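You operate a simulated robot arm through the tools that you are given. There is no shell and no other tool.

You are at the controls of a simulated robot arm. One attempt, no reset.

JOB
Buckle both cover straps and tug each latch plate to prove it holds.
Fine: each plate in its own buckle, L to L and R to R; leave the adjusters.
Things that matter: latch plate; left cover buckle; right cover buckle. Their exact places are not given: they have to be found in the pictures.

It is judged by the outcome, as a careful person would: the job done as asked, and still so three seconds after it is handed in. It fails if anything else is knocked over, pushed out of place, dropped, spilled or broken. Lids that push on must go on centred and level and be pressed home; caps that screw on are set level and turned clockwise until they are tight.

ROBOT AND FRAMES
A 6-joint arm with a two-finger parallel gripper on a trunk, on a base that moves. Base frame: it is fixed to the floor where the robot stands at the start and does not move with it; the origin is under the middle of the robot, x ahead of it, y to its left, z up. Lengths are in mm, angles in rad, forces in N, time in s.
With the tool pointing down near the work surface it reaches from about 560 to 920 mm from the robot's upright axis, wherever it stands. Its first joint turns from -2.601 to 2.601 rad. Places, roughly: left cover buckle [600, -700, 600]; right cover buckle [100, -800, 600]. Payload 3.43 kg.
Tool frame: the origin (TCP) lies between the finger pads and is the grasp point; the fingertips stand 34 mm ahead of it; z points along the fingers, y is the line along which they close. Largest opening 128 mm; finger width 24, thickness 12; the body of the gripper, 48 by 130 mm, starts 96 mm behind the TCP.
Orientation is that of the tool frame in the base frame, as [roll, pitch, yaw] about the fixed x, y, z axes, in that order (R = Rz(yaw) Ry(pitch) Rx(roll)). With the fingers straight down and closing along the base's y, the tool's x points along the base's -x, its y along +y and its z along -z.

CONTROLS
- The arm moves only by the tool jog_arm. Its argument "increments" is a list of rows, each an object of numbers (a shift or turn left out is 0, a gripper value left out holds the last): "dx", "dy", "dz": the shift along the tool's x, y, z in m; "rx", "ry", "rz": the turn, a rotation vector about the tool's x, y, z in degrees; "fingers": the closure in counts, from 0 (fully open) to 255 (shut). In form: [{"dx": .., "dy": .., "dz": .., "rx": .., "ry": .., "rz": .., "fingers": ..}, ...]. A call has 1 to 20 rows; each row is the pose to reach, as a shift and turn from the pose commanded when the call began, along the tool's axes at that moment. Rows are played at 5 a second. More than 50 mm and 0.15 rad between two rows, or a gripper value outside its range, and nothing of the call is played. A pose out of reach is approached as far as the arm can. The call stops where the force on the tool passes 40 N (or 10 N more than at its start, if that is more) or the arm is blocked; 0.2 s more then pass. Each finger travels about 108 mm/s and halts on what it meets, pressing with about 37 N; the grip force reading is that of the motor and also rises with nothing between the fingers. The clock runs only during rows and for 0.2 s after the last one: add rows that repeat a pose to give the fingers time. The reply holds the time, the measured pose of the TCP, the force on the tool along the base axes, the opening and the grip force, in the units named above and with some noise, with the torque about the TCP (base axes, N m) and any sound that the robot's microphone picked up.
- Cameras (640 x 400 px; columns grow to the right, rows downward): "scene" is now at [-1.6, 114.8, 1487]; the picture's right is [-0.82, -0.57, -0.00], its down [-0.42, 0.61, -0.67] and it looks along [0.38, -0.55, -0.74] (base axes); focal length 262 px, centre (320, 200). "wrist" rides on the gripper at [76, -11, -160] in the tool frame; the picture's right is [0.15, 0.99, 0.00], its down [-0.88, 0.13, -0.46] and it looks along [-0.45, 0.07, 0.89] (tool axes); focal length 234 px, centre (320, 200).
- snapshot(camera): a new picture of that camera. The clock stands still meanwhile.
- lift_body(by): slides the trunk up (or, below 0, down) by that many mm; the arm and the scene camera ride with it, the base frame stays. It gives what a move gives, with no picture.
- roll_base(legs): drives the robot by 1 to 6 legs, each [ahead, turn to the left] in mm and rad, along the robot's own axes; the way and the turn of a leg run together, so that a leg with both is an arc; at most 1500 mm and 3.142 rad a leg. The arm and the cameras ride along, it lands a little off, and it stops where it bumps. It gives what a move gives.
- pan_tilt(pan, tilt): turns the head with the scene camera to pan (to the left, within 2.705 rad either way) and tilt (down, from -0.506 to 1.204), counted from straight ahead of the robot. It gives what a move gives.
- point_at(camera, pixels): there is no depth. For up to 12 entries [column, row, z] of the newest picture of that camera ("zoom" is the newest enlarged one), the place [x, y] in the base frame at which the ray of that pixel passes the height z, good to about 3 mm, but the place of the scene camera against the robot may be out by one fixed shift of up to 18 mm in any direction. The clock stands still meanwhile.
- zoom(camera, box): a new picture of the part [left, top, right, bottom] of that camera's present view, enlarged. The clock stands still meanwhile.
- job_done(): hands the job in; it is judged then, once.

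Leave the gripper open and the arm clear of the work at the hand-in unless told otherwise.

The tools are called after ">>>" by a JSON object that holds its "fn" and its "kwargs". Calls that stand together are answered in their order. jog_arm: Moves the arm, as the interface text tells. Its arguments: {"type":"object","properties":{"increments":{"type":"array"}},"required":["increments"]} The other tools are called the same way: lift_body (by) moves the trunk up or down; roll_base (legs) drives the base; pan_tilt (pan, tilt) turns the head that bears the scene camera; snapshot (camera) takes a picture; point_at (camera, pixels) gives the place at which the rays of pixels pass given heights; zoom (camera, box) takes an enlarged picture of a part of a camera's view; job_done () hands the job in.

At the start:

```text
time: 0.0
ee_pos: [298.9, -513.4, 866.8]
tool_rot: [-3.141, 0.001, -3.141]
contact_force: [-0.1, 1.5, 0.4]
moment: [0.05, -0.01, 0.02]
grip_width: 127.9
finger_force: 0.1
trunk travel left (down, up): [-500.0, 210.0]
robot x, y, heading: [1.1, -1.5, 0.002]
head pan, tilt (commanded): [-0.963, 0.833]
```

scene: 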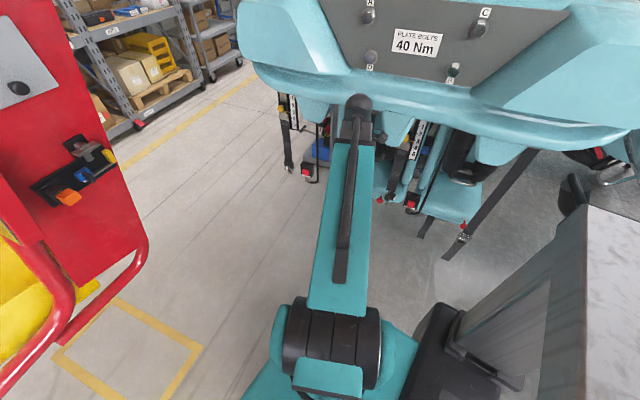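
wrist: 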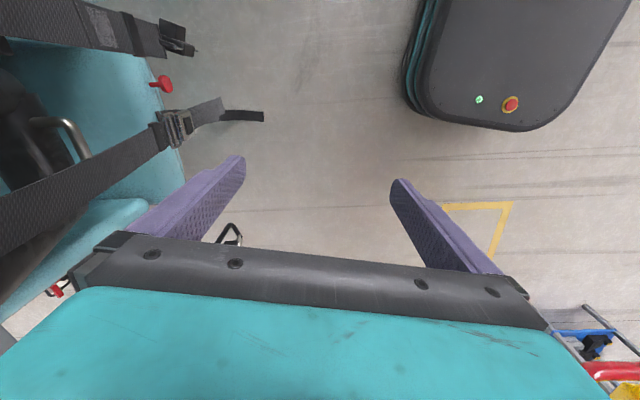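

The scene picture shows a teal machine or cover with black straps hanging around (285-480, 90-260) and red-button buckles near (305,172), (380,200), (410,205), (463,225). I'll enlarge these areas before moving anything.

>>> {"fn": "zoom", "kwargs": {"camera": "scene", "box": [260, 80, 420, 220]}}

>>> {"fn": "zoom", "kwargs": {"camera": "scene", "box": [360, 90, 560, 270]}}

>>> {"fn": "zoom", "kwargs": {"camera": "wrist", "box": [0, 0, 280, 300]}}

```text
2.86 times, centred on (340, 150) of scene
```

zoom: 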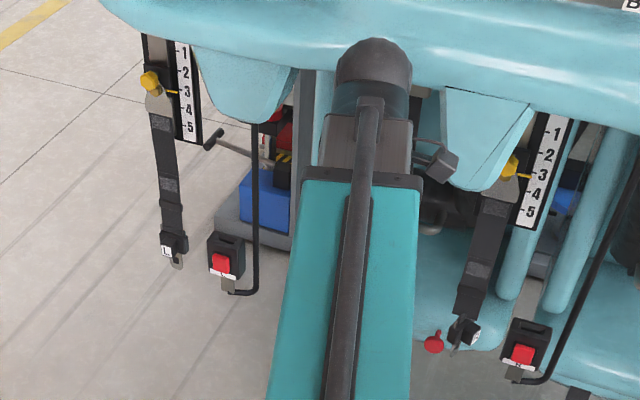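

```text
2.22 times, centred on (460, 180) of scene
```

zoom: 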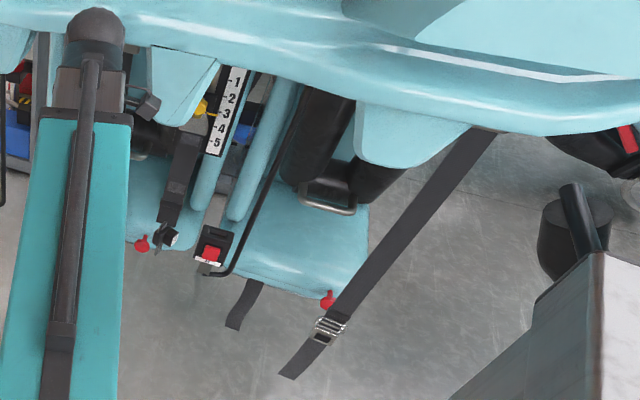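

```text
1.33 times, centred on (140, 150) of wrist
```

zoom: 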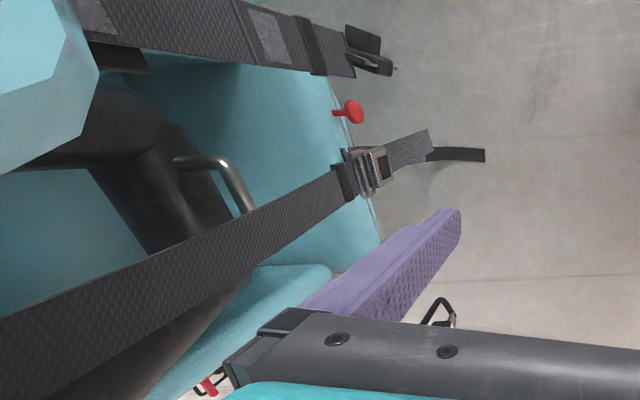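

I see two straps with plates, L near (302,167) and R near (376,197). Each hangs beside a red-button buckle, L near (315,170) and R near (410,205). I'll zoom closer on each pair.

>>> {"fn": "zoom", "kwargs": {"camera": "scene", "box": [280, 125, 344, 185]}}

>>> {"fn": "zoom", "kwargs": {"camera": "scene", "box": [365, 160, 429, 220]}}

>>> {"fn": "zoom", "kwargs": {"camera": "scene", "box": [270, 80, 330, 140]}}

>>> {"fn": "zoom", "kwargs": {"camera": "scene", "box": [380, 105, 450, 170]}}

```text
6.67 times, centred on (312, 155) of scene
```

zoom: 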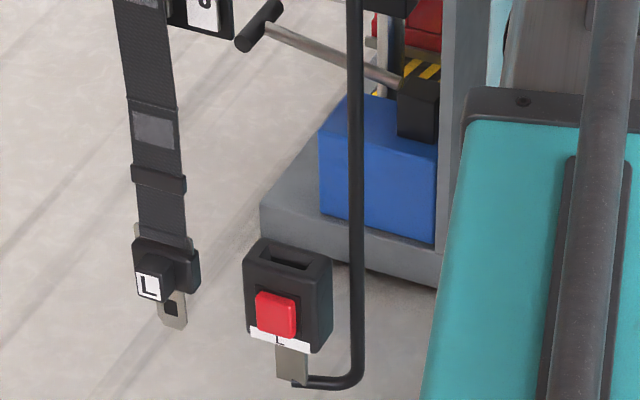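

```text
6.67 times, centred on (397, 190) of scene
```

zoom: 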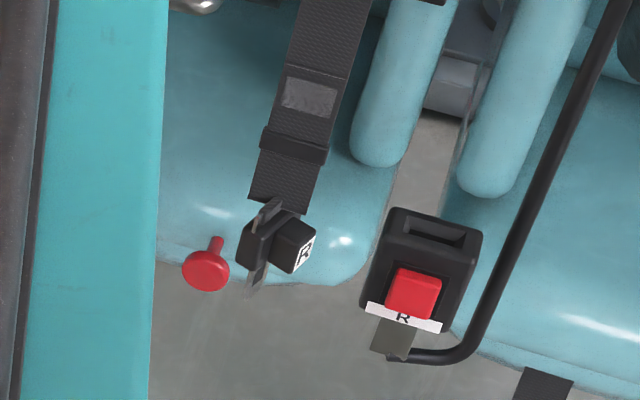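

```text
6.67 times, centred on (300, 110) of scene
```

zoom: 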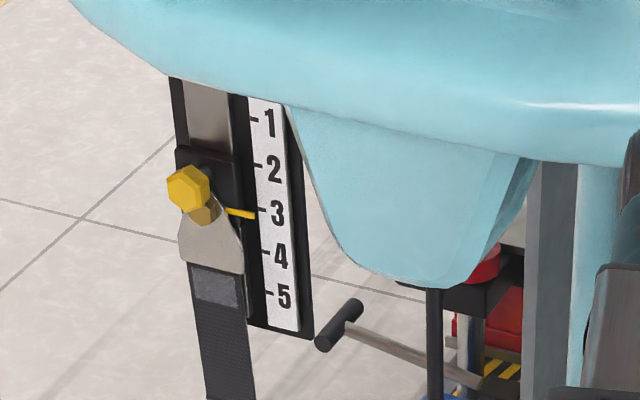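

```text
6.15 times, centred on (415, 138) of scene
```

zoom: 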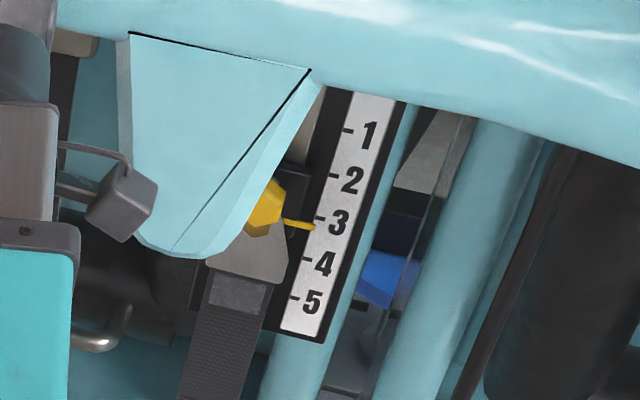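

Each buckle slot opens upward. The L plate hangs facing the robot and the R plate hangs twisted. The height adjusters (yellow knobs at 3) must not be touched. Next I'll pan the head to see what surrounds the robot and arm.

>>> {"fn": "pan_tilt", "kwargs": {"pan": -1.7, "tilt": 0.6}}

>>> {"fn": "snapshot", "kwargs": {"camera": "scene"}}

>>> {"fn": "pan_tilt", "kwargs": {"pan": -0.5, "tilt": 0.6}}

>>> {"fn": "snapshot", "kwargs": {"camera": "scene"}}

>>> {"fn": "pan_tilt", "kwargs": {"pan": -1.1, "tilt": 0.4}}

>>> {"fn": "snapshot", "kwargs": {"camera": "scene"}}

```text
time: 1.1
ee_pos: [299.3, -512.6, 867.0]
tool_rot: [3.141, -0.001, -3.141]
contact_force: [-0.8, -0.7, 0.5]
moment: [0.0, 0.02, 0.0]
grip_width: 128.1
finger_force: 0.1
trunk travel left (down, up): [-500.0, 210.0]
robot x, y, heading: [0.2, -2.5, -0.002]
head pan, tilt (commanded): [-1.7, 0.6]
```

```text
taken
```

scene: 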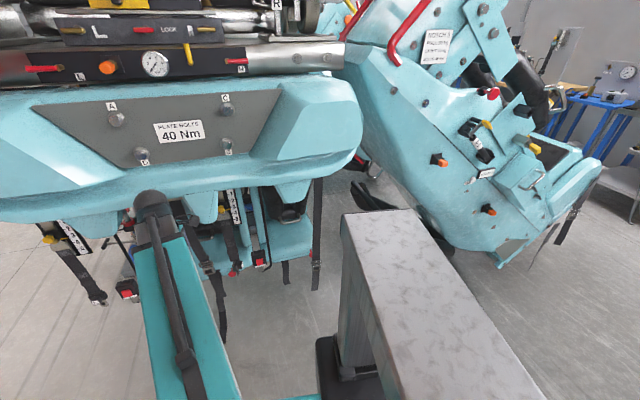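

```text
time: 2.5
ee_pos: [299.0, -512.2, 867.1]
tool_rot: [-3.141, 0.0, 3.141]
contact_force: [0.0, -0.4, -0.1]
moment: [0.02, -0.03, -0.01]
grip_width: 128.0
finger_force: 0.0
trunk travel left (down, up): [-500.0, 210.0]
robot x, y, heading: [-0.2, 3.7, 0.002]
head pan, tilt (commanded): [-0.499, 0.6]
```

```text
taken
```

scene: 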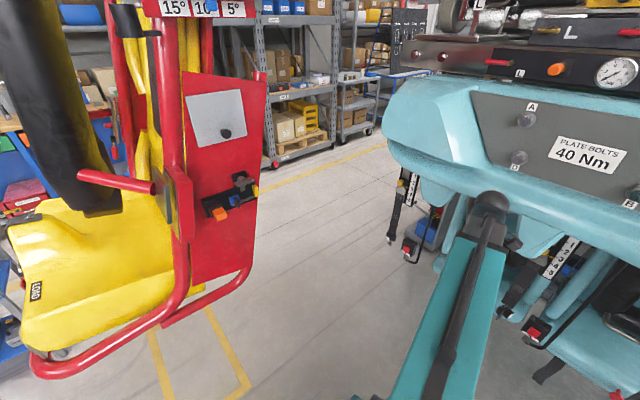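

```text
time: 3.5
ee_pos: [299.0, -512.7, 866.6]
tool_rot: [3.141, 0.0, -3.141]
contact_force: [1.7, 0.9, 0.4]
moment: [0.01, 0.01, -0.01]
grip_width: 128.0
finger_force: 0.0
trunk travel left (down, up): [-500.0, 210.0]
robot x, y, heading: [1.2, 0.7, -0.0]
head pan, tilt (commanded): [-1.1, 0.4]
```

```text
taken
```

scene: 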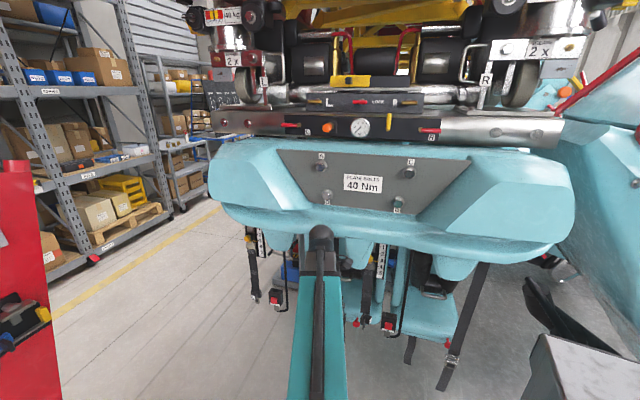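

The teal machine overhangs the straps. There is a gray box-shaped column at (420,290) in the right-hand view, and I need to know whether it belongs to the robot. I'll look around lower and further back.

>>> {"fn": "pan_tilt", "kwargs": {"pan": -2.2, "tilt": 0.9}}

>>> {"fn": "snapshot", "kwargs": {"camera": "scene"}}

>>> {"fn": "pan_tilt", "kwargs": {"pan": -1.5, "tilt": 1.1}}

>>> {"fn": "snapshot", "kwargs": {"camera": "scene"}}

>>> {"fn": "pan_tilt", "kwargs": {"pan": 0.0, "tilt": 0.8}}

>>> {"fn": "snapshot", "kwargs": {"camera": "scene"}}

>>> {"fn": "pan_tilt", "kwargs": {"pan": 2.4, "tilt": 0.7}}

>>> {"fn": "snapshot", "kwargs": {"camera": "scene"}}

```text
time: 4.8
ee_pos: [299.0, -511.2, 866.8]
tool_rot: [3.141, -0.001, 3.14]
contact_force: [0.6, 0.3, 0.0]
moment: [0.03, 0.01, -0.02]
grip_width: 128.3
finger_force: 0.0
trunk travel left (down, up): [-500.0, 210.0]
robot x, y, heading: [-5.6, -2.1, 0.003]
head pan, tilt (commanded): [-2.201, 0.901]
```

```text
taken
```

scene: 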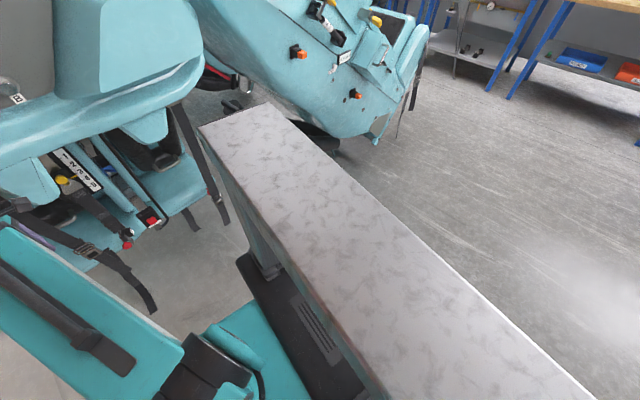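

```text
time: 5.9
ee_pos: [298.7, -512.9, 866.4]
tool_rot: [3.141, 0.001, 3.141]
contact_force: [-0.5, 0.5, 0.1]
moment: [-0.03, -0.03, 0.03]
grip_width: 127.9
finger_force: 0.0
trunk travel left (down, up): [-500.0, 210.0]
robot x, y, heading: [1.1, -1.6, -0.0]
head pan, tilt (commanded): [-1.499, 1.1]
```

```text
taken
```

scene: 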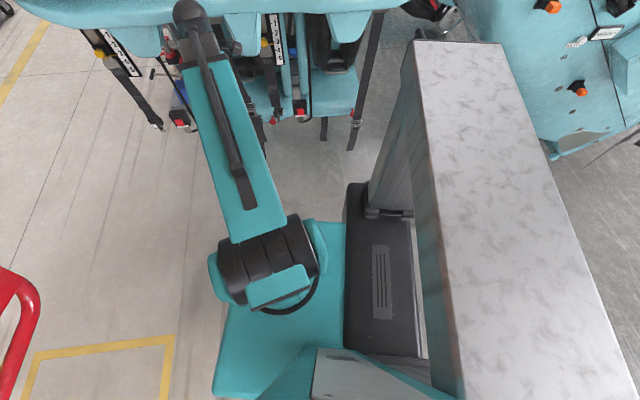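

```text
time: 7.5
ee_pos: [298.4, -512.1, 866.2]
tool_rot: [3.141, 0.0, 3.141]
contact_force: [-0.5, -0.1, -0.7]
moment: [0.01, 0.01, 0.04]
grip_width: 128.1
finger_force: 0.1
trunk travel left (down, up): [-500.0, 210.0]
robot x, y, heading: [1.6, -0.9, -0.003]
head pan, tilt (commanded): [0.0, 0.799]
```

```text
taken
```

scene: 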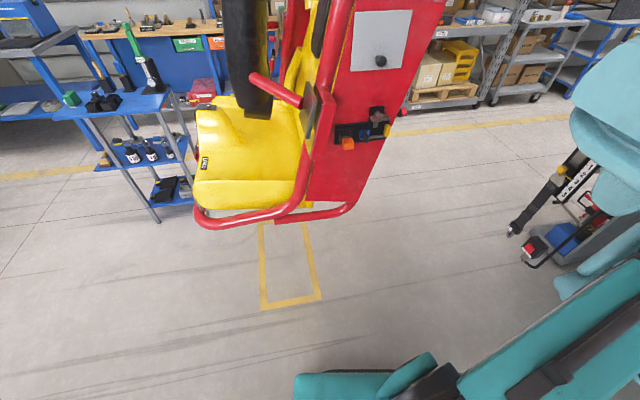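

```text
time: 9.7
ee_pos: [299.2, -513.2, 866.7]
tool_rot: [-3.141, 0.001, -3.141]
contact_force: [0.1, 1.0, 0.2]
moment: [0.0, 0.03, 0.03]
grip_width: 127.8
finger_force: 0.1
trunk travel left (down, up): [-500.0, 210.0]
robot x, y, heading: [0.8, -2.9, -0.002]
head pan, tilt (commanded): [2.4, 0.7]
```

```text
taken
```

scene: 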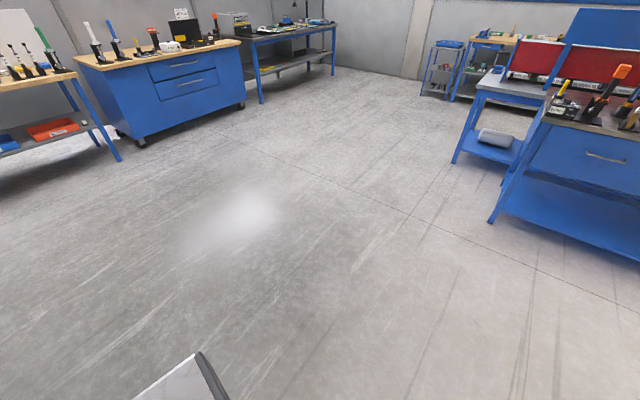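

The gray box appears to be the robot's own mast. The plates and buckles sit at a height of about 600 mm, with the L pair near x 620-720 and the R pair near x 105-200. To learn how far the cover overhangs, I'll take one picture at the present height and another with the trunk 200 mm higher.

>>> {"fn": "pan_tilt", "kwargs": {"pan": -1.15, "tilt": 0.7}}

>>> {"fn": "snapshot", "kwargs": {"camera": "scene"}}

>>> {"fn": "point_at", "kwargs": {"camera": "scene", "pixels": [[100, 100, 1000], [200, 100, 1000], [320, 100, 1000], [320, 200, 1000], [320, 200, 600], [500, 100, 1000]]}}

>>> {"fn": "lift_body", "kwargs": {"by": 200}}

>>> {"fn": "snapshot", "kwargs": {"camera": "scene"}}

>>> {"fn": "point_at", "kwargs": {"camera": "scene", "pixels": [[100, 100, 1000], [200, 100, 1000], [320, 100, 1000], [320, 200, 1000], [320, 200, 600], [500, 100, 1000]]}}

>>> {"fn": "snapshot", "kwargs": {"camera": "wrist"}}

```text
time: 12.7
ee_pos: [298.5, -512.6, 867.7]
tool_rot: [3.141, 0.001, -3.141]
contact_force: [0.5, -0.6, -0.5]
moment: [-0.03, -0.03, 0.02]
grip_width: 127.8
finger_force: 0.0
trunk travel left (down, up): [-500.0, 210.0]
robot x, y, heading: [1.0, -0.9, -0.002]
head pan, tilt (commanded): [-1.15, 0.7]
```

```text
taken
```

scene: 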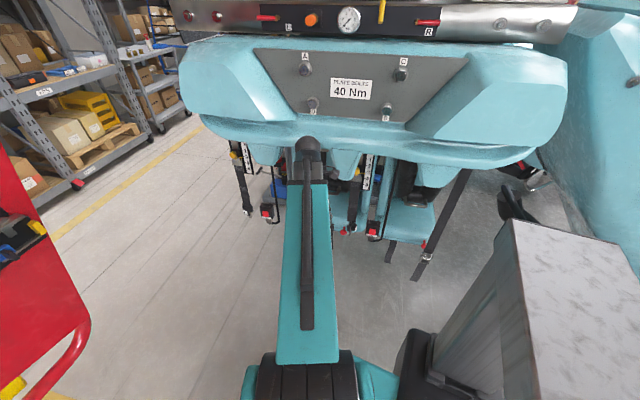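

```text
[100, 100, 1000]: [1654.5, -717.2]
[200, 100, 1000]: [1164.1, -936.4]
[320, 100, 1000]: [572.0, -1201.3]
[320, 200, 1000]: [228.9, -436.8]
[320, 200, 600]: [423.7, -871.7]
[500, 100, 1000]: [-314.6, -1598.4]
```

```text
time: 14.7
ee_pos: [298.8, -510.8, 1060.7]
tool_rot: [3.129, -0.006, -3.142]
contact_force: [1.4, -3.9, -10.2]
moment: [1.34, 0.55, 0.1]
grip_width: 128.4
finger_force: 0.1
trunk travel left (down, up): [-698.0, 12.0]
robot x, y, heading: [-0.9, 1.5, 0.003]
head pan, tilt (commanded): [-1.15, 0.7]
stopped: the force on the tool passed its limit at 49 N (the readings are from after the stop); the commanded pose is now the measured one
```

```text
taken
```

scene: 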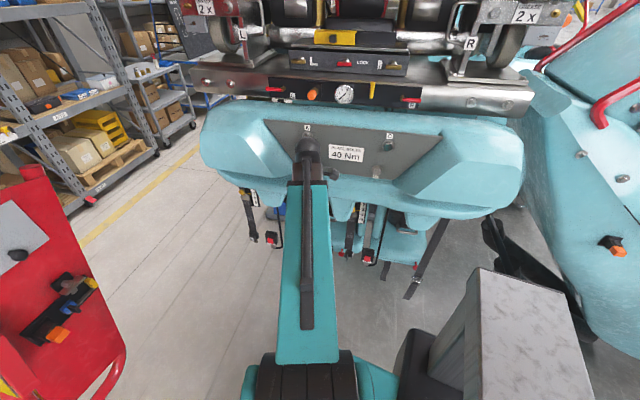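

```text
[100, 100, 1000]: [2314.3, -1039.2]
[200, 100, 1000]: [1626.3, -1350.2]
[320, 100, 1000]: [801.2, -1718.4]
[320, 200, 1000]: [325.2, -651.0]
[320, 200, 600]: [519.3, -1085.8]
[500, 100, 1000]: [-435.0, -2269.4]
```

```text
taken
```

wrist: 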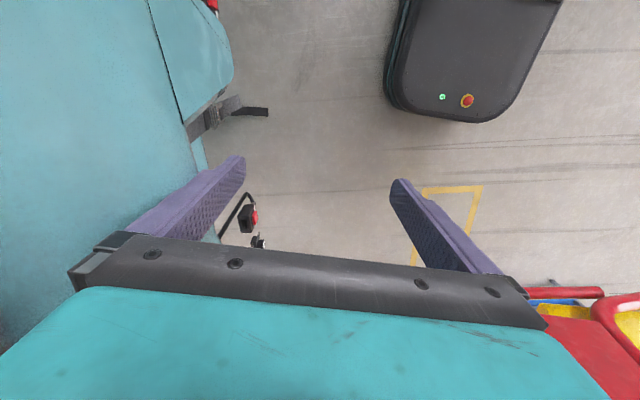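

The lift stopped because the gripper touched the cover's bulge: 49 N, and a moment showing contact on its -y side. So the cover overhangs to roughly y -600 at that height. I'll go back down to where it was free.

>>> {"fn": "lift_body", "kwargs": {"by": -198}}

>>> {"fn": "snapshot", "kwargs": {"camera": "scene"}}

>>> {"fn": "snapshot", "kwargs": {"camera": "wrist"}}

```text
time: 16.9
ee_pos: [298.0, -510.2, 863.4]
tool_rot: [3.13, -0.005, 3.14]
contact_force: [0.3, 0.9, 0.1]
moment: [0.01, 0.01, -0.01]
grip_width: 128.0
finger_force: 0.0
trunk travel left (down, up): [-500.0, 210.0]
robot x, y, heading: [3.2, -2.9, 0.0]
head pan, tilt (commanded): [-1.15, 0.7]
```

```text
taken
```

scene: 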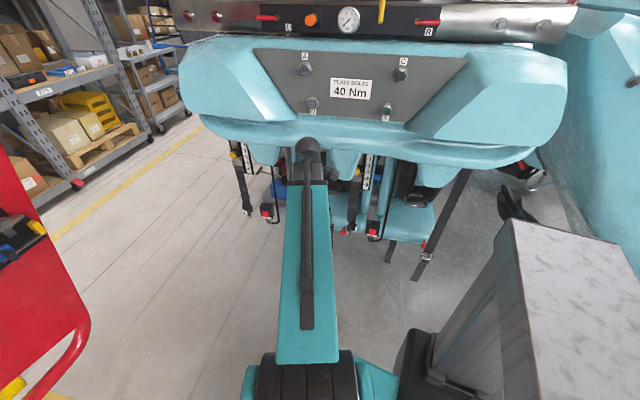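

```text
taken
```

wrist: 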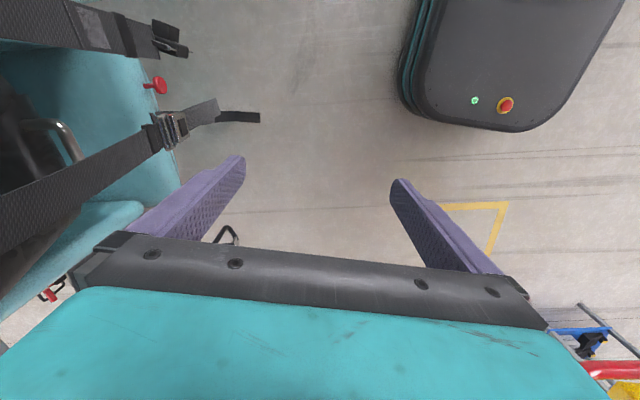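

The cover is unmoved. From the two heights, its front lies at about y -600 to -640 and its underside at about z 1030. The space around the plates at z 600 is therefore open from the robot's side. I'll lower the trunk 400 mm so the scene camera and the arm both face the straps.

>>> {"fn": "lift_body", "kwargs": {"by": -400}}

>>> {"fn": "pan_tilt", "kwargs": {"pan": -1.2, "tilt": 0.4}}

>>> {"fn": "snapshot", "kwargs": {"camera": "scene"}}

>>> {"fn": "snapshot", "kwargs": {"camera": "wrist"}}

```text
time: 20.7
ee_pos: [297.6, -508.0, 464.2]
tool_rot: [3.13, -0.005, 3.142]
contact_force: [-0.2, 0.8, 0.7]
moment: [0.02, -0.02, -0.03]
grip_width: 128.3
finger_force: 0.0
trunk travel left (down, up): [-100.0, 610.0]
robot x, y, heading: [0.5, -2.2, -0.003]
head pan, tilt (commanded): [-1.15, 0.7]
```

```text
time: 21.5
ee_pos: [297.3, -509.2, 463.0]
tool_rot: [3.131, -0.005, -3.14]
contact_force: [0.3, 0.0, 0.5]
moment: [-0.01, 0.0, 0.0]
grip_width: 128.1
finger_force: 0.0
trunk travel left (down, up): [-100.0, 610.0]
robot x, y, heading: [-0.8, 3.0, 0.002]
head pan, tilt (commanded): [-1.201, 0.4]
```

```text
taken
```

scene: 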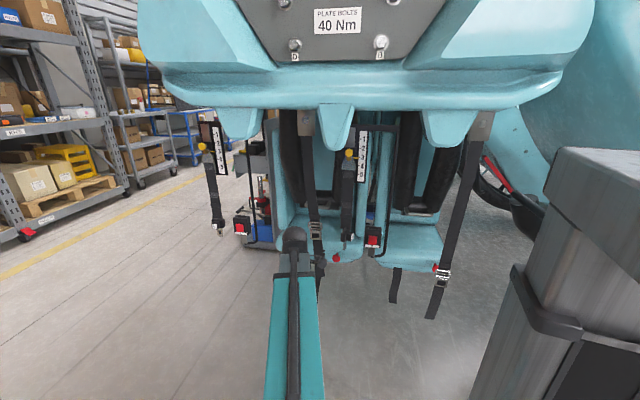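

```text
taken
```

wrist: 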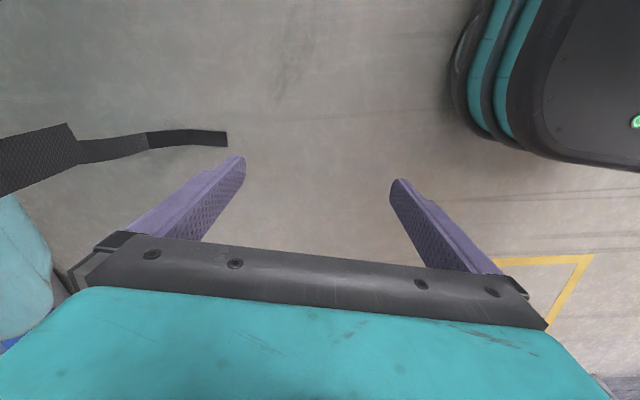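

This is a clear frontal view. The L strap is near (215,185) with its buckle at (240,228), and the R strap near (348,190) with its buckle at (373,240). Between and beside them hang other cam-buckle straps, near (315,200) and (465,190), which must not be disturbed. I'll zoom in on each.

>>> {"fn": "zoom", "kwargs": {"camera": "scene", "box": [190, 170, 270, 250]}}

>>> {"fn": "zoom", "kwargs": {"camera": "scene", "box": [320, 190, 400, 270]}}

>>> {"fn": "zoom", "kwargs": {"camera": "scene", "box": [190, 110, 270, 190]}}

>>> {"fn": "zoom", "kwargs": {"camera": "scene", "box": [300, 100, 400, 200]}}

```text
5.00 times, centred on (230, 210) of scene
```

zoom: 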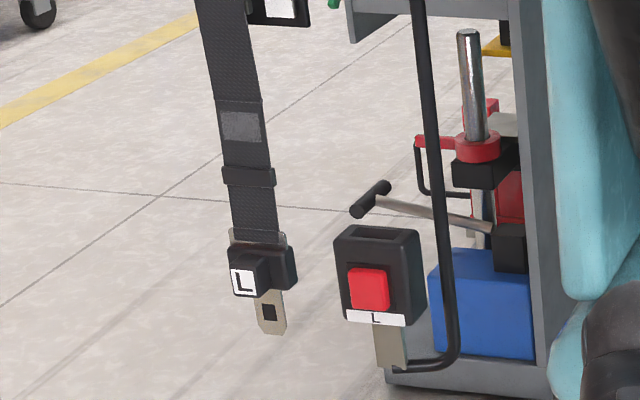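

```text
5.00 times, centred on (360, 230) of scene
```

zoom: 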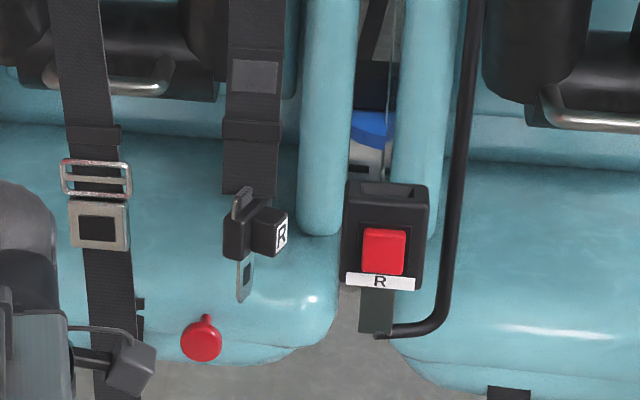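

```text
5.00 times, centred on (230, 150) of scene
```

zoom: 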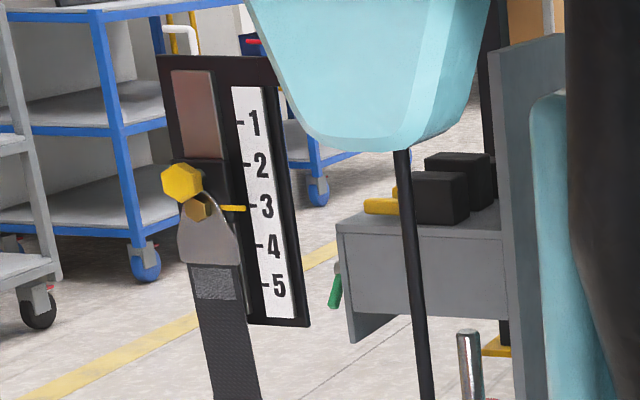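

```text
4.00 times, centred on (350, 150) of scene
```

zoom: 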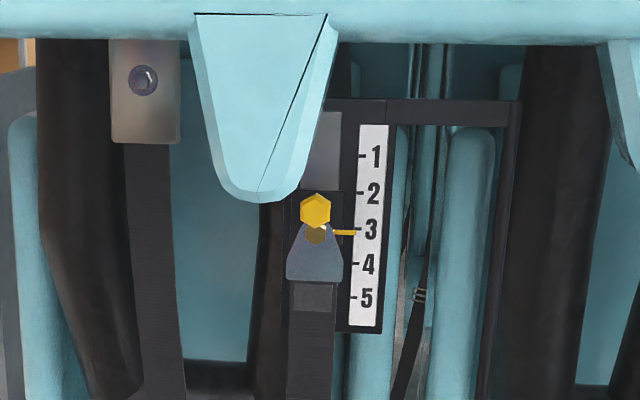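

The frontal zooms are clear. The L plate faces the robot, and the R plate is twisted so its label points toward -x. To work with a horizontal tool, the robot must stand farther from the machine. I'll check the free floor ahead by looking at the red machine from this lower height.

>>> {"fn": "pan_tilt", "kwargs": {"pan": 0.0, "tilt": 0.7}}

>>> {"fn": "snapshot", "kwargs": {"camera": "scene"}}

>>> {"fn": "pan_tilt", "kwargs": {"pan": 0.8, "tilt": 0.7}}

>>> {"fn": "snapshot", "kwargs": {"camera": "scene"}}

>>> {"fn": "pan_tilt", "kwargs": {"pan": -2.3, "tilt": 0.6}}

>>> {"fn": "snapshot", "kwargs": {"camera": "scene"}}

```text
time: 22.9
ee_pos: [297.2, -508.8, 464.2]
tool_rot: [3.131, -0.005, 3.14]
contact_force: [0.3, -0.2, 0.1]
moment: [0.0, -0.01, 0.0]
grip_width: 127.9
finger_force: 0.1
trunk travel left (down, up): [-100.0, 610.0]
robot x, y, heading: [0.6, 1.8, 0.001]
head pan, tilt (commanded): [0.0, 0.7]
```

```text
taken
```

scene: 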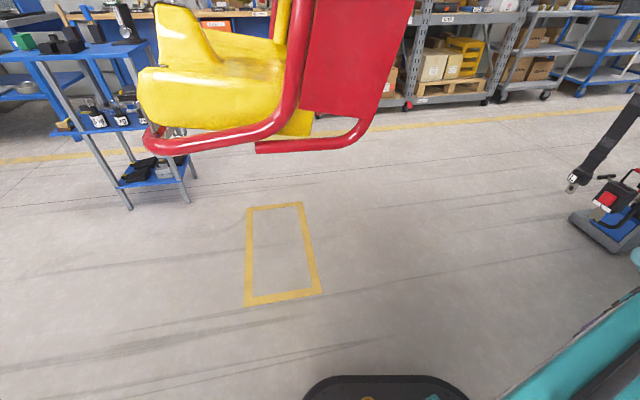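

```text
time: 24.0
ee_pos: [297.8, -509.3, 463.6]
tool_rot: [3.13, -0.006, -3.141]
contact_force: [-0.7, 0.3, 0.0]
moment: [0.0, -0.01, 0.0]
grip_width: 128.0
finger_force: 0.0
trunk travel left (down, up): [-100.0, 610.0]
robot x, y, heading: [3.9, -1.0, 0.0]
head pan, tilt (commanded): [0.799, 0.7]
```

```text
taken
```

scene: 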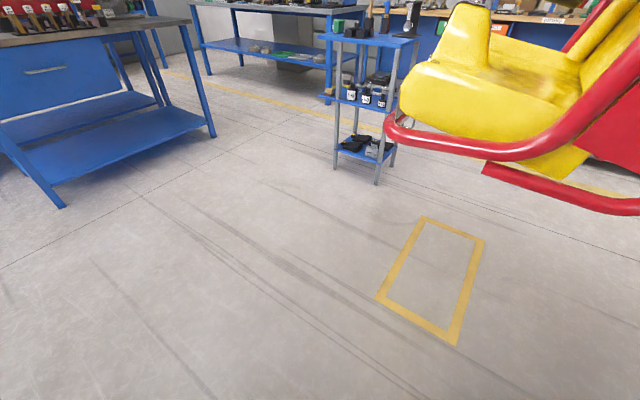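

```text
time: 26.7
ee_pos: [297.1, -508.4, 463.4]
tool_rot: [3.13, -0.003, -3.142]
contact_force: [-0.6, 0.0, -0.7]
moment: [-0.02, 0.02, 0.0]
grip_width: 128.2
finger_force: 0.0
trunk travel left (down, up): [-100.0, 610.0]
robot x, y, heading: [-3.8, 1.2, -0.003]
head pan, tilt (commanded): [-2.3, 0.6]
```

```text
taken
```

scene: 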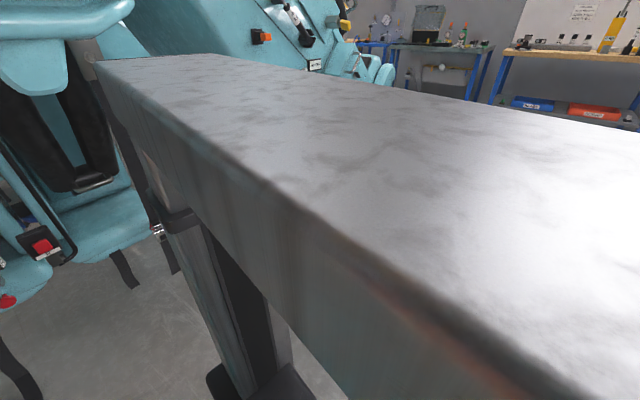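

The red machine hangs at z 790 or higher and starts around x 570-625, y 25-500, so the floor in front of it is free for the base. First I'll turn the tool in place about its own axis by about -100°. That puts the tool's x axis facing the machine, so it ends up on top once the tool is raised to horizontal.

>>> {"fn": "jog_arm", "kwargs": {"increments": [{"rz": -8.4}, {"rz": -16.8}, {"rz": -25.2}, {"rz": -33.6}, {"rz": -42}, {"rz": -50.4}, {"rz": -58.8}, {"rz": -67.2}, {"rz": -75.6}, {"rz": -84}, {"rz": -92.4}, {"rz": -100.8}, {"rz": -100.8}]}}

```text
time: 29.5
ee_pos: [297.7, -508.9, 463.8]
tool_rot: [3.141, 0.011, -1.38]
contact_force: [-0.7, -0.4, -0.6]
moment: [0.0, 0.0, 0.0]
grip_width: 128.0
finger_force: 0.0
trunk travel left (down, up): [-100.0, 610.0]
robot x, y, heading: [-1.5, 4.2, 0.001]
head pan, tilt (commanded): [-2.3, 0.6]
```

The tool yaw is now -1.38 rad as wanted. Next I'll swing the arm about the robot's axis from azimuth -60° to -90°, keeping the radius at 590 mm. Then a left turn of the base will not carry the arm under the red machine.

>>> {"fn": "jog_arm", "kwargs": {"increments": [{"dx": 0.0133, "dy": 0.0428, "rz": 4.33}, {"dx": 0.0233, "dy": 0.0863, "rz": 8.66}, {"dx": 0.0298, "dy": 0.1303, "rz": 12.99}, {"dx": 0.0331, "dy": 0.1746, "rz": 17.32}, {"dx": 0.033, "dy": 0.2192, "rz": 21.65}, {"dx": 0.0295, "dy": 0.2637, "rz": 25.98}, {"dx": 0.0228, "dy": 0.3076, "rz": 30.3}, {"dx": 0.0228, "dy": 0.3076, "rz": 30.3}]}}

>>> {"fn": "pan_tilt", "kwargs": {"pan": -1.3, "tilt": 0.6}}

>>> {"fn": "snapshot", "kwargs": {"camera": "scene"}}

>>> {"fn": "snapshot", "kwargs": {"camera": "wrist"}}

```text
time: 31.3
ee_pos: [-1.3, -590.0, 464.9]
tool_rot: [3.134, 0.011, -1.913]
contact_force: [-0.1, 0.1, -0.1]
moment: [0.0, 0.0, 0.04]
grip_width: 128.2
finger_force: 0.0
trunk travel left (down, up): [-100.0, 610.0]
robot x, y, heading: [0.3, 1.9, -0.002]
head pan, tilt (commanded): [-2.3, 0.6]
```

```text
time: 32.5
ee_pos: [0.9, -590.9, 464.3]
tool_rot: [3.133, 0.011, -1.91]
contact_force: [0.1, -0.3, 0.3]
moment: [0.01, 0.01, -0.01]
grip_width: 127.9
finger_force: 0.1
trunk travel left (down, up): [-100.0, 610.0]
robot x, y, heading: [-0.2, -0.2, 0.001]
head pan, tilt (commanded): [-1.3, 0.6]
```

```text
taken
```

scene: 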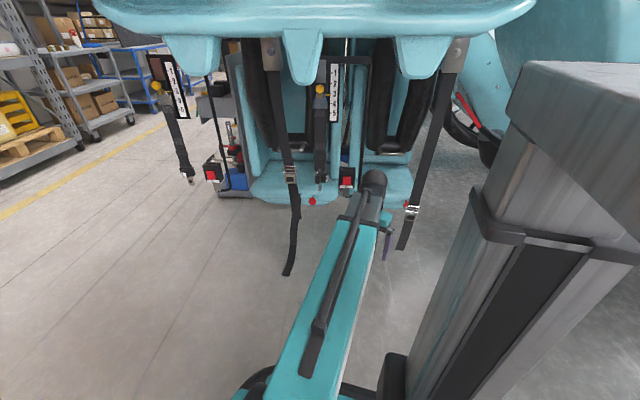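

```text
taken
```

wrist: 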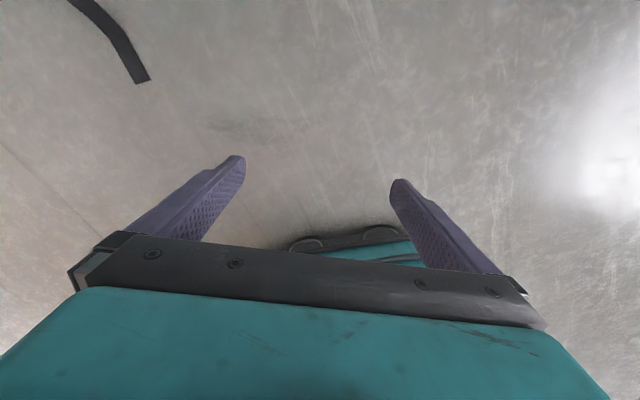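

The arm is clear of everything and the straps are undisturbed. Now I'll drive: turn left 0.6 rad, go ahead 270 mm, then turn back. That should put the robot near (220, 150), farther from the machine and central between both pairs.

>>> {"fn": "roll_base", "kwargs": {"legs": [[0, 0.6], [270, 0], [0, -0.6]]}}

>>> {"fn": "snapshot", "kwargs": {"camera": "scene"}}

```text
time: 39.0
ee_pos: [225.1, -437.4, 463.7]
tool_rot: [3.133, 0.009, -1.916]
contact_force: [-0.2, -0.4, 0.1]
moment: [-0.04, 0.03, 0.02]
grip_width: 128.0
finger_force: 0.0
trunk travel left (down, up): [-100.0, 610.0]
robot x, y, heading: [225.5, 142.1, 0.003]
head pan, tilt (commanded): [-1.3, 0.6]
```

```text
taken
```

scene: 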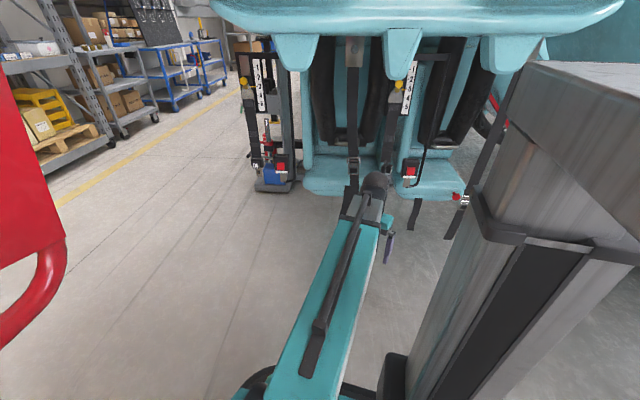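

The robot now stands at (225, 143) with the arm clear. I'll swing the arm toward the L pair, with the tool still down at radius 581, turning the tool so its x axis faces along azimuth -79°.

>>> {"fn": "jog_arm", "kwargs": {"increments": [{"dx": -0.0178, "dy": -0.0439, "rz": -3.4}, {"dx": -0.0392, "dy": -0.0861, "rz": -6.8}, {"dx": -0.0639, "dy": -0.1265, "rz": -10.2}, {"dx": -0.0918, "dy": -0.1647, "rz": -13.6}, {"dx": -0.1228, "dy": -0.2006, "rz": -17.0}, {"dx": -0.1565, "dy": -0.2338, "rz": -20.4}, {"dx": -0.1928, "dy": -0.2641, "rz": -23.8}, {"dx": -0.2316, "dy": -0.2914, "rz": -27.2}, {"dx": -0.2723, "dy": -0.3154, "rz": -30.6}, {"dx": -0.2723, "dy": -0.3154, "rz": -30.6}]}}

```text
time: 41.2
ee_pos: [616.6, -286.6, 463.6]
tool_rot: [3.141, 0.012, -1.382]
contact_force: [-0.1, -1.3, -0.2]
moment: [-0.01, 0.0, 0.0]
grip_width: 128.3
finger_force: 0.0
trunk travel left (down, up): [-100.0, 610.0]
robot x, y, heading: [227.1, 137.4, -0.0]
head pan, tilt (commanded): [-1.3, 0.6]
```

The arm is in place. Now I'll pitch the tool up toward the machine, rotating about the wrist. The TCP should end near (660, -517, 690), roughly 130 mm short of the straps.

>>> {"fn": "jog_arm", "kwargs": {"increments": [{"dx": 0.0327, "dz": -0.0023, "ry": 8}, {"dx": 0.0648, "dz": -0.0091, "ry": 16}, {"dx": 0.0956, "dz": -0.0203, "ry": 24}, {"dx": 0.1245, "dz": -0.0357, "ry": 32}, {"dx": 0.1511, "dz": -0.055, "ry": 40}, {"dx": 0.1746, "dz": -0.0778, "ry": 48}, {"dx": 0.1948, "dz": -0.1036, "ry": 56}, {"dx": 0.2112, "dz": -0.132, "ry": 64}, {"dx": 0.2235, "dz": -0.1624, "ry": 72}, {"dx": 0.2314, "dz": -0.1942, "ry": 80}, {"dx": 0.2349, "dz": -0.2268, "ry": 88}, {"dx": 0.2349, "dz": -0.2268, "ry": 88}]}}

>>> {"fn": "snapshot", "kwargs": {"camera": "wrist"}}

>>> {"fn": "snapshot", "kwargs": {"camera": "scene"}}

```text
time: 43.9
ee_pos: [659.2, -521.9, 687.4]
tool_rot: [3.096, -1.524, -1.337]
contact_force: [0.2, 0.5, -0.5]
moment: [0.04, 0.01, -0.03]
grip_width: 128.0
finger_force: 0.1
trunk travel left (down, up): [-100.0, 610.0]
robot x, y, heading: [226.7, 138.2, 0.0]
head pan, tilt (commanded): [-1.3, 0.6]
```

```text
taken
```

wrist: 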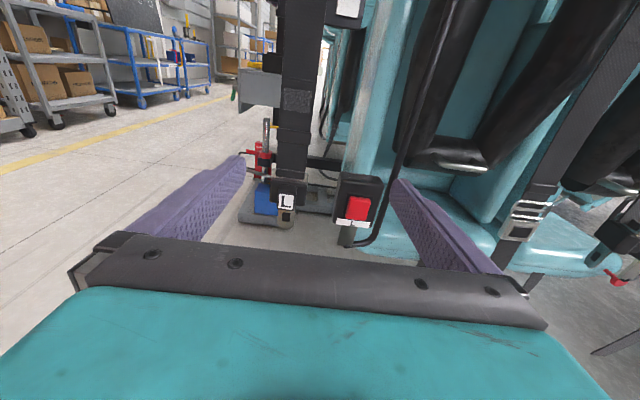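

```text
taken
```

scene: 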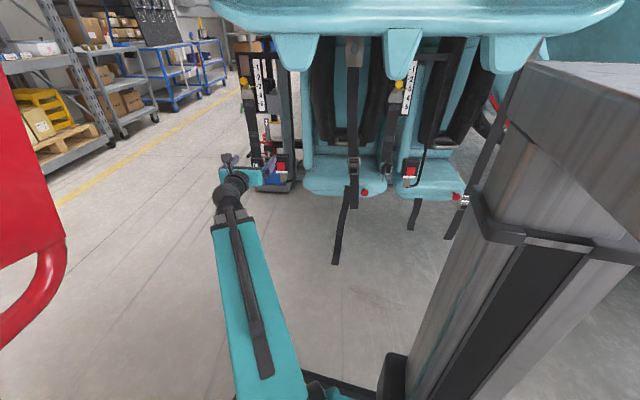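

The wrist camera now sees the L plate at (286,200) and the L buckle at (358,200), with the gripper in front of them. I'll zoom in for detail.

>>> {"fn": "zoom", "kwargs": {"camera": "wrist", "box": [250, 150, 410, 250]}}

>>> {"fn": "zoom", "kwargs": {"camera": "wrist", "box": [250, 0, 410, 100]}}

>>> {"fn": "zoom", "kwargs": {"camera": "wrist", "box": [480, 100, 640, 300]}}

```text
4.00 times, centred on (330, 200) of wrist
```

zoom: 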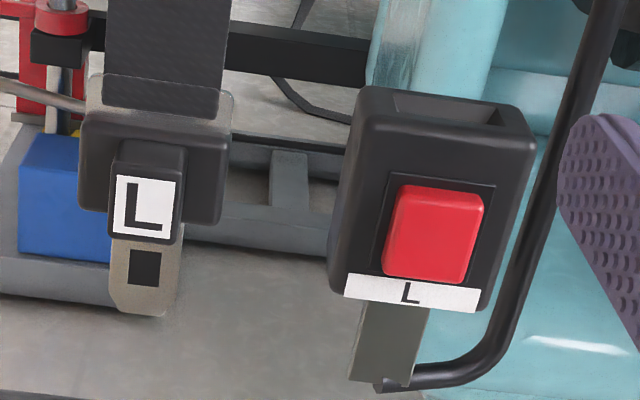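

```text
4.00 times, centred on (330, 50) of wrist
```

zoom: 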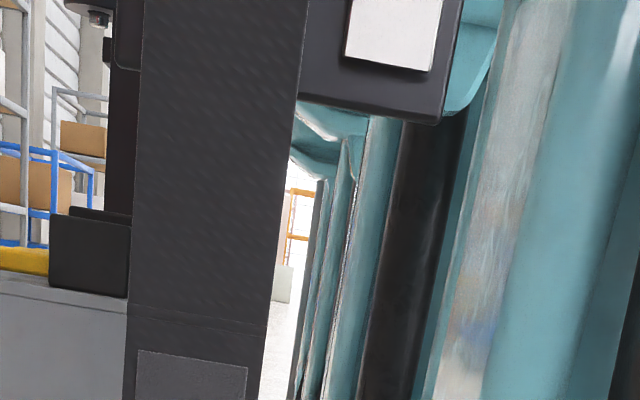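

```text
2.00 times, centred on (560, 200) of wrist
```

zoom: 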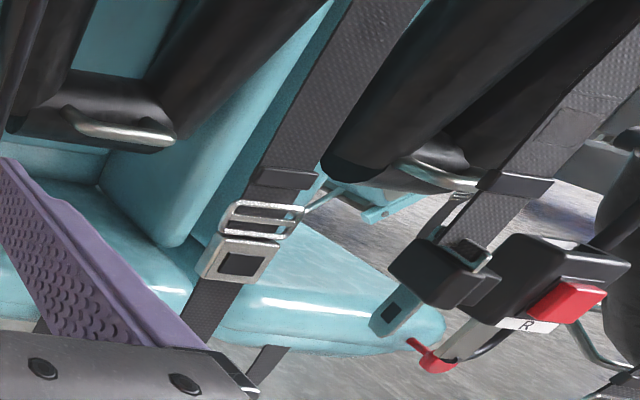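

The detail is excellent: the tongue hangs below the L grip, and the buckle slot is at the top of the buckle. I'll record rays for key points in this view, then lower the tool about 70 mm and repeat to get depth from parallax.

>>> {"fn": "zoom", "kwargs": {"camera": "wrist", "box": [250, 150, 410, 250]}}

>>> {"fn": "point_at", "kwargs": {"camera": "zoom", "pixels": [[145, 206, 600], [145, 267, 600], [145, 310, 600], [82, 185, 600], [226, 185, 600], [400, 105, 600], [500, 120, 600], [435, 232, 600], [410, 293, 600], [145, 206, 550], [435, 232, 550], [395, 350, 600]]}}

>>> {"fn": "jog_arm", "kwargs": {"increments": [{"dx": -0.035}, {"dx": -0.07}, {"dx": -0.07}]}}

>>> {"fn": "zoom", "kwargs": {"camera": "wrist", "box": [250, 100, 410, 200]}}

>>> {"fn": "snapshot", "kwargs": {"camera": "wrist"}}

```text
4.00 times, centred on (330, 200) of wrist
```

zoom: 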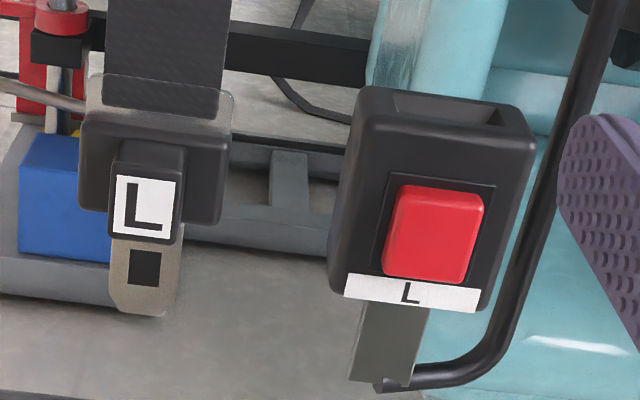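

```text
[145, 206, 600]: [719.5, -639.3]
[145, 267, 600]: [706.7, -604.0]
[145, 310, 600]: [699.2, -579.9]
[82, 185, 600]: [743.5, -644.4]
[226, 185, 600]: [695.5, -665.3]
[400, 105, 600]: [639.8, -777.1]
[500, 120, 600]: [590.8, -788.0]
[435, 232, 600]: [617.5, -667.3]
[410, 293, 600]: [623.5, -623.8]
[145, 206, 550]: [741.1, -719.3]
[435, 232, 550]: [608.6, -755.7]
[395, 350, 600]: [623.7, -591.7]
```

```text
time: 44.6
ee_pos: [659.7, -519.2, 617.6]
tool_rot: [3.094, -1.522, -1.333]
contact_force: [0.2, 0.1, 0.2]
moment: [0.0, -0.01, 0.03]
grip_width: 128.0
finger_force: 0.2
trunk travel left (down, up): [-100.0, 610.0]
robot x, y, heading: [227.9, 141.4, 0.008]
head pan, tilt (commanded): [-1.3, 0.6]
```

```text
4.00 times, centred on (330, 150) of wrist
```

zoom: 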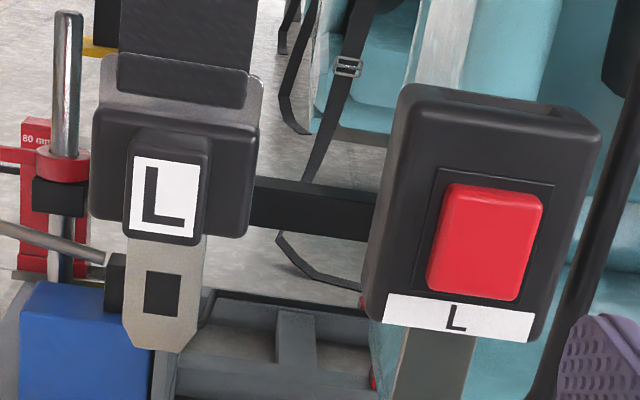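

```text
taken
```

wrist: 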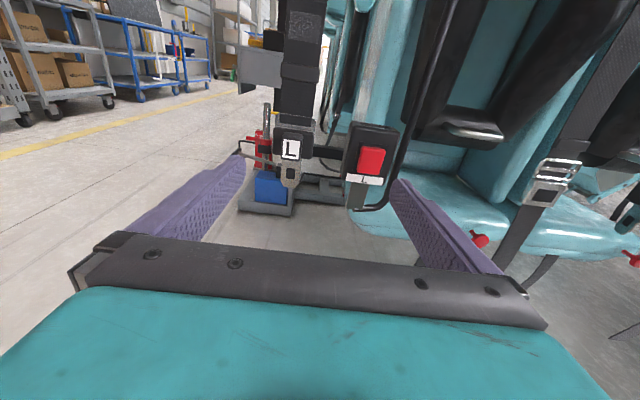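

Same features in the lower view: label centre (164,196), tongue hole (163,293), button centre (487,242), buckle label (457,318). I'll read their rays.

>>> {"fn": "zoom", "kwargs": {"camera": "wrist", "box": [250, 100, 410, 200]}}

>>> {"fn": "point_at", "kwargs": {"camera": "zoom", "pixels": [[164, 196, 600], [164, 196, 550], [163, 293, 600], [163, 293, 550], [160, 348, 550], [487, 242, 600], [487, 242, 550], [457, 318, 550], [457, 318, 600], [95, 165, 550], [253, 180, 550], [595, 125, 550]]}}

```text
4.00 times, centred on (330, 150) of wrist
```

zoom: 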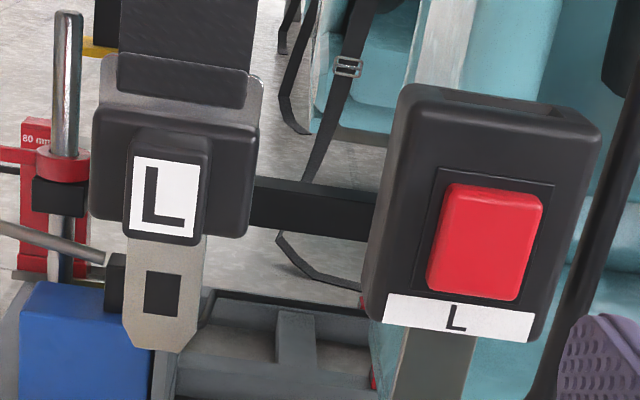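

```text
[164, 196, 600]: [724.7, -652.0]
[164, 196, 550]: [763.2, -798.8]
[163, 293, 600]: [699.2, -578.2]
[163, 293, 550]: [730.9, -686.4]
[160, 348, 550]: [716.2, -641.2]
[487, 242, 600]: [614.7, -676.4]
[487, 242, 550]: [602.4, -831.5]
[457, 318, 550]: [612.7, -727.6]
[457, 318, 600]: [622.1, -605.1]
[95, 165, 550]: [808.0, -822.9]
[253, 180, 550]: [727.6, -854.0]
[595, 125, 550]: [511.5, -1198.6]
```

Triangulated so far: L label centre ≈ (716,-624,610), tongue hole ≈ (720,-650,567), tongue tip z ≈ 545, L button ≈ (617,-655,607), buckle top z ≈ 643. I need the exact slot position, so I'll raise the tool 160 mm and look down into it.

>>> {"fn": "jog_arm", "kwargs": {"increments": [{"dx": 0.04}, {"dx": 0.08}, {"dx": 0.12}, {"dx": 0.16}, {"dx": 0.16}]}}

>>> {"fn": "snapshot", "kwargs": {"camera": "wrist"}}

>>> {"fn": "zoom", "kwargs": {"camera": "wrist", "box": [260, 180, 420, 280]}}

```text
time: 45.9
ee_pos: [658.6, -526.6, 776.9]
tool_rot: [3.086, -1.522, -1.326]
contact_force: [-0.1, -0.1, 0.0]
moment: [0.01, 0.02, -0.02]
grip_width: 128.1
finger_force: 0.0
trunk travel left (down, up): [-100.0, 610.0]
robot x, y, heading: [228.7, 137.0, 0.003]
head pan, tilt (commanded): [-1.3, 0.6]
```

```text
taken
```

wrist: 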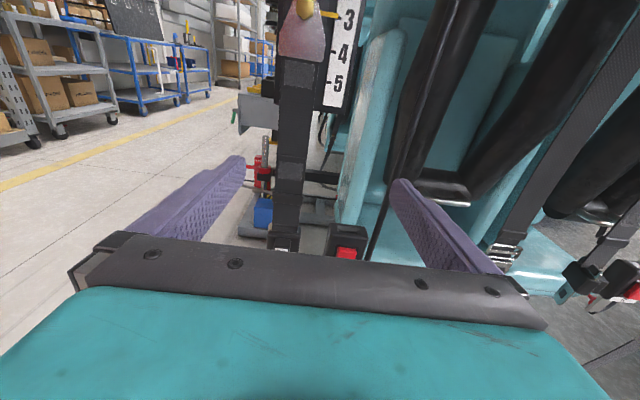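

```text
4.00 times, centred on (340, 230) of wrist
```

zoom: 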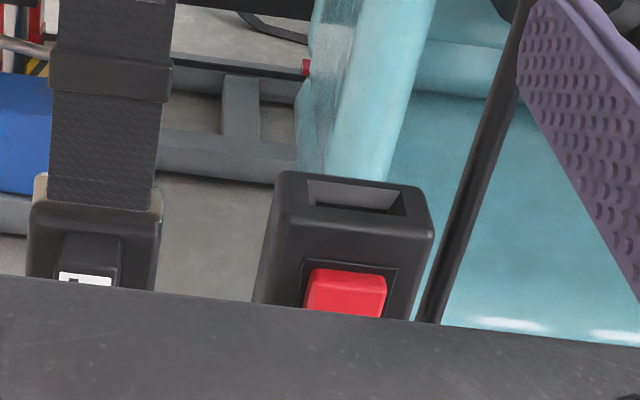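

The slot is visible in the upper view, from about (308,180) to (407,216), centre near (356,198). I'll read rays for the slot corners, top-face corners and button here.

>>> {"fn": "point_at", "kwargs": {"camera": "zoom", "pixels": [[308, 180, 645], [400, 190, 645], [407, 216, 645], [310, 206, 645], [356, 198, 645], [356, 198, 600], [272, 215, 645], [432, 235, 645], [285, 172, 645], [420, 190, 645], [346, 292, 645], [346, 292, 600]]}}

>>> {"fn": "jog_arm", "kwargs": {"increments": [{"dx": -0.045}, {"dx": -0.09}, {"dx": -0.09}]}}

>>> {"fn": "zoom", "kwargs": {"camera": "wrist", "box": [320, 155, 400, 205]}}

```text
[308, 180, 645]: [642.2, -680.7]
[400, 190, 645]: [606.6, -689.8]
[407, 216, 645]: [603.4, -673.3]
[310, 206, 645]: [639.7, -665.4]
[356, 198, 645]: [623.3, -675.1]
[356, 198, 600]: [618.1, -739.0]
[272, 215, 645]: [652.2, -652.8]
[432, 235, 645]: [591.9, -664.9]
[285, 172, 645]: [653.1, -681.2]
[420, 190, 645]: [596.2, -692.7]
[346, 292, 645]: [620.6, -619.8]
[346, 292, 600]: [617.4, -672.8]
```

```text
time: 46.6
ee_pos: [656.6, -520.6, 687.4]
tool_rot: [3.093, -1.523, -1.332]
contact_force: [0.5, 0.1, 0.7]
moment: [-0.01, 0.0, -0.01]
grip_width: 128.1
finger_force: 0.0
trunk travel left (down, up): [-100.0, 610.0]
robot x, y, heading: [230.8, 139.5, 0.0]
head pan, tilt (commanded): [-1.3, 0.6]
```

```text
8.00 times, centred on (360, 180) of wrist
```

zoom: 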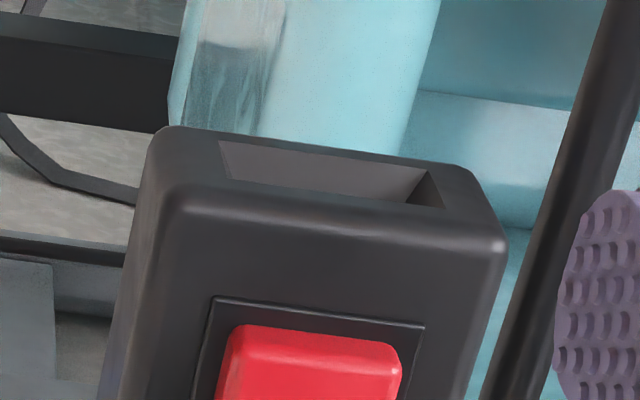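

Slot corners at this height: (220,141), (428,169), (445,208), (228,180). Reading the rays.

>>> {"fn": "point_at", "kwargs": {"camera": "zoom", "pixels": [[220, 141, 645], [428, 169, 645], [445, 208, 645], [228, 180, 645], [331, 176, 645], [331, 176, 600], [185, 205, 645], [500, 250, 645], [170, 128, 645], [465, 168, 645]]}}

```text
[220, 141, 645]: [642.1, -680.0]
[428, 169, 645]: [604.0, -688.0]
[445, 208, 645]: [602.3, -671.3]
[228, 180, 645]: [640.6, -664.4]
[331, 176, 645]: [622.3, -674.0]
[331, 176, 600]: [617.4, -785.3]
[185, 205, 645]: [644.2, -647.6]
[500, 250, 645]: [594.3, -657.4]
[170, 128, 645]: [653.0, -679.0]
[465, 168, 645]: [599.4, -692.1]
```

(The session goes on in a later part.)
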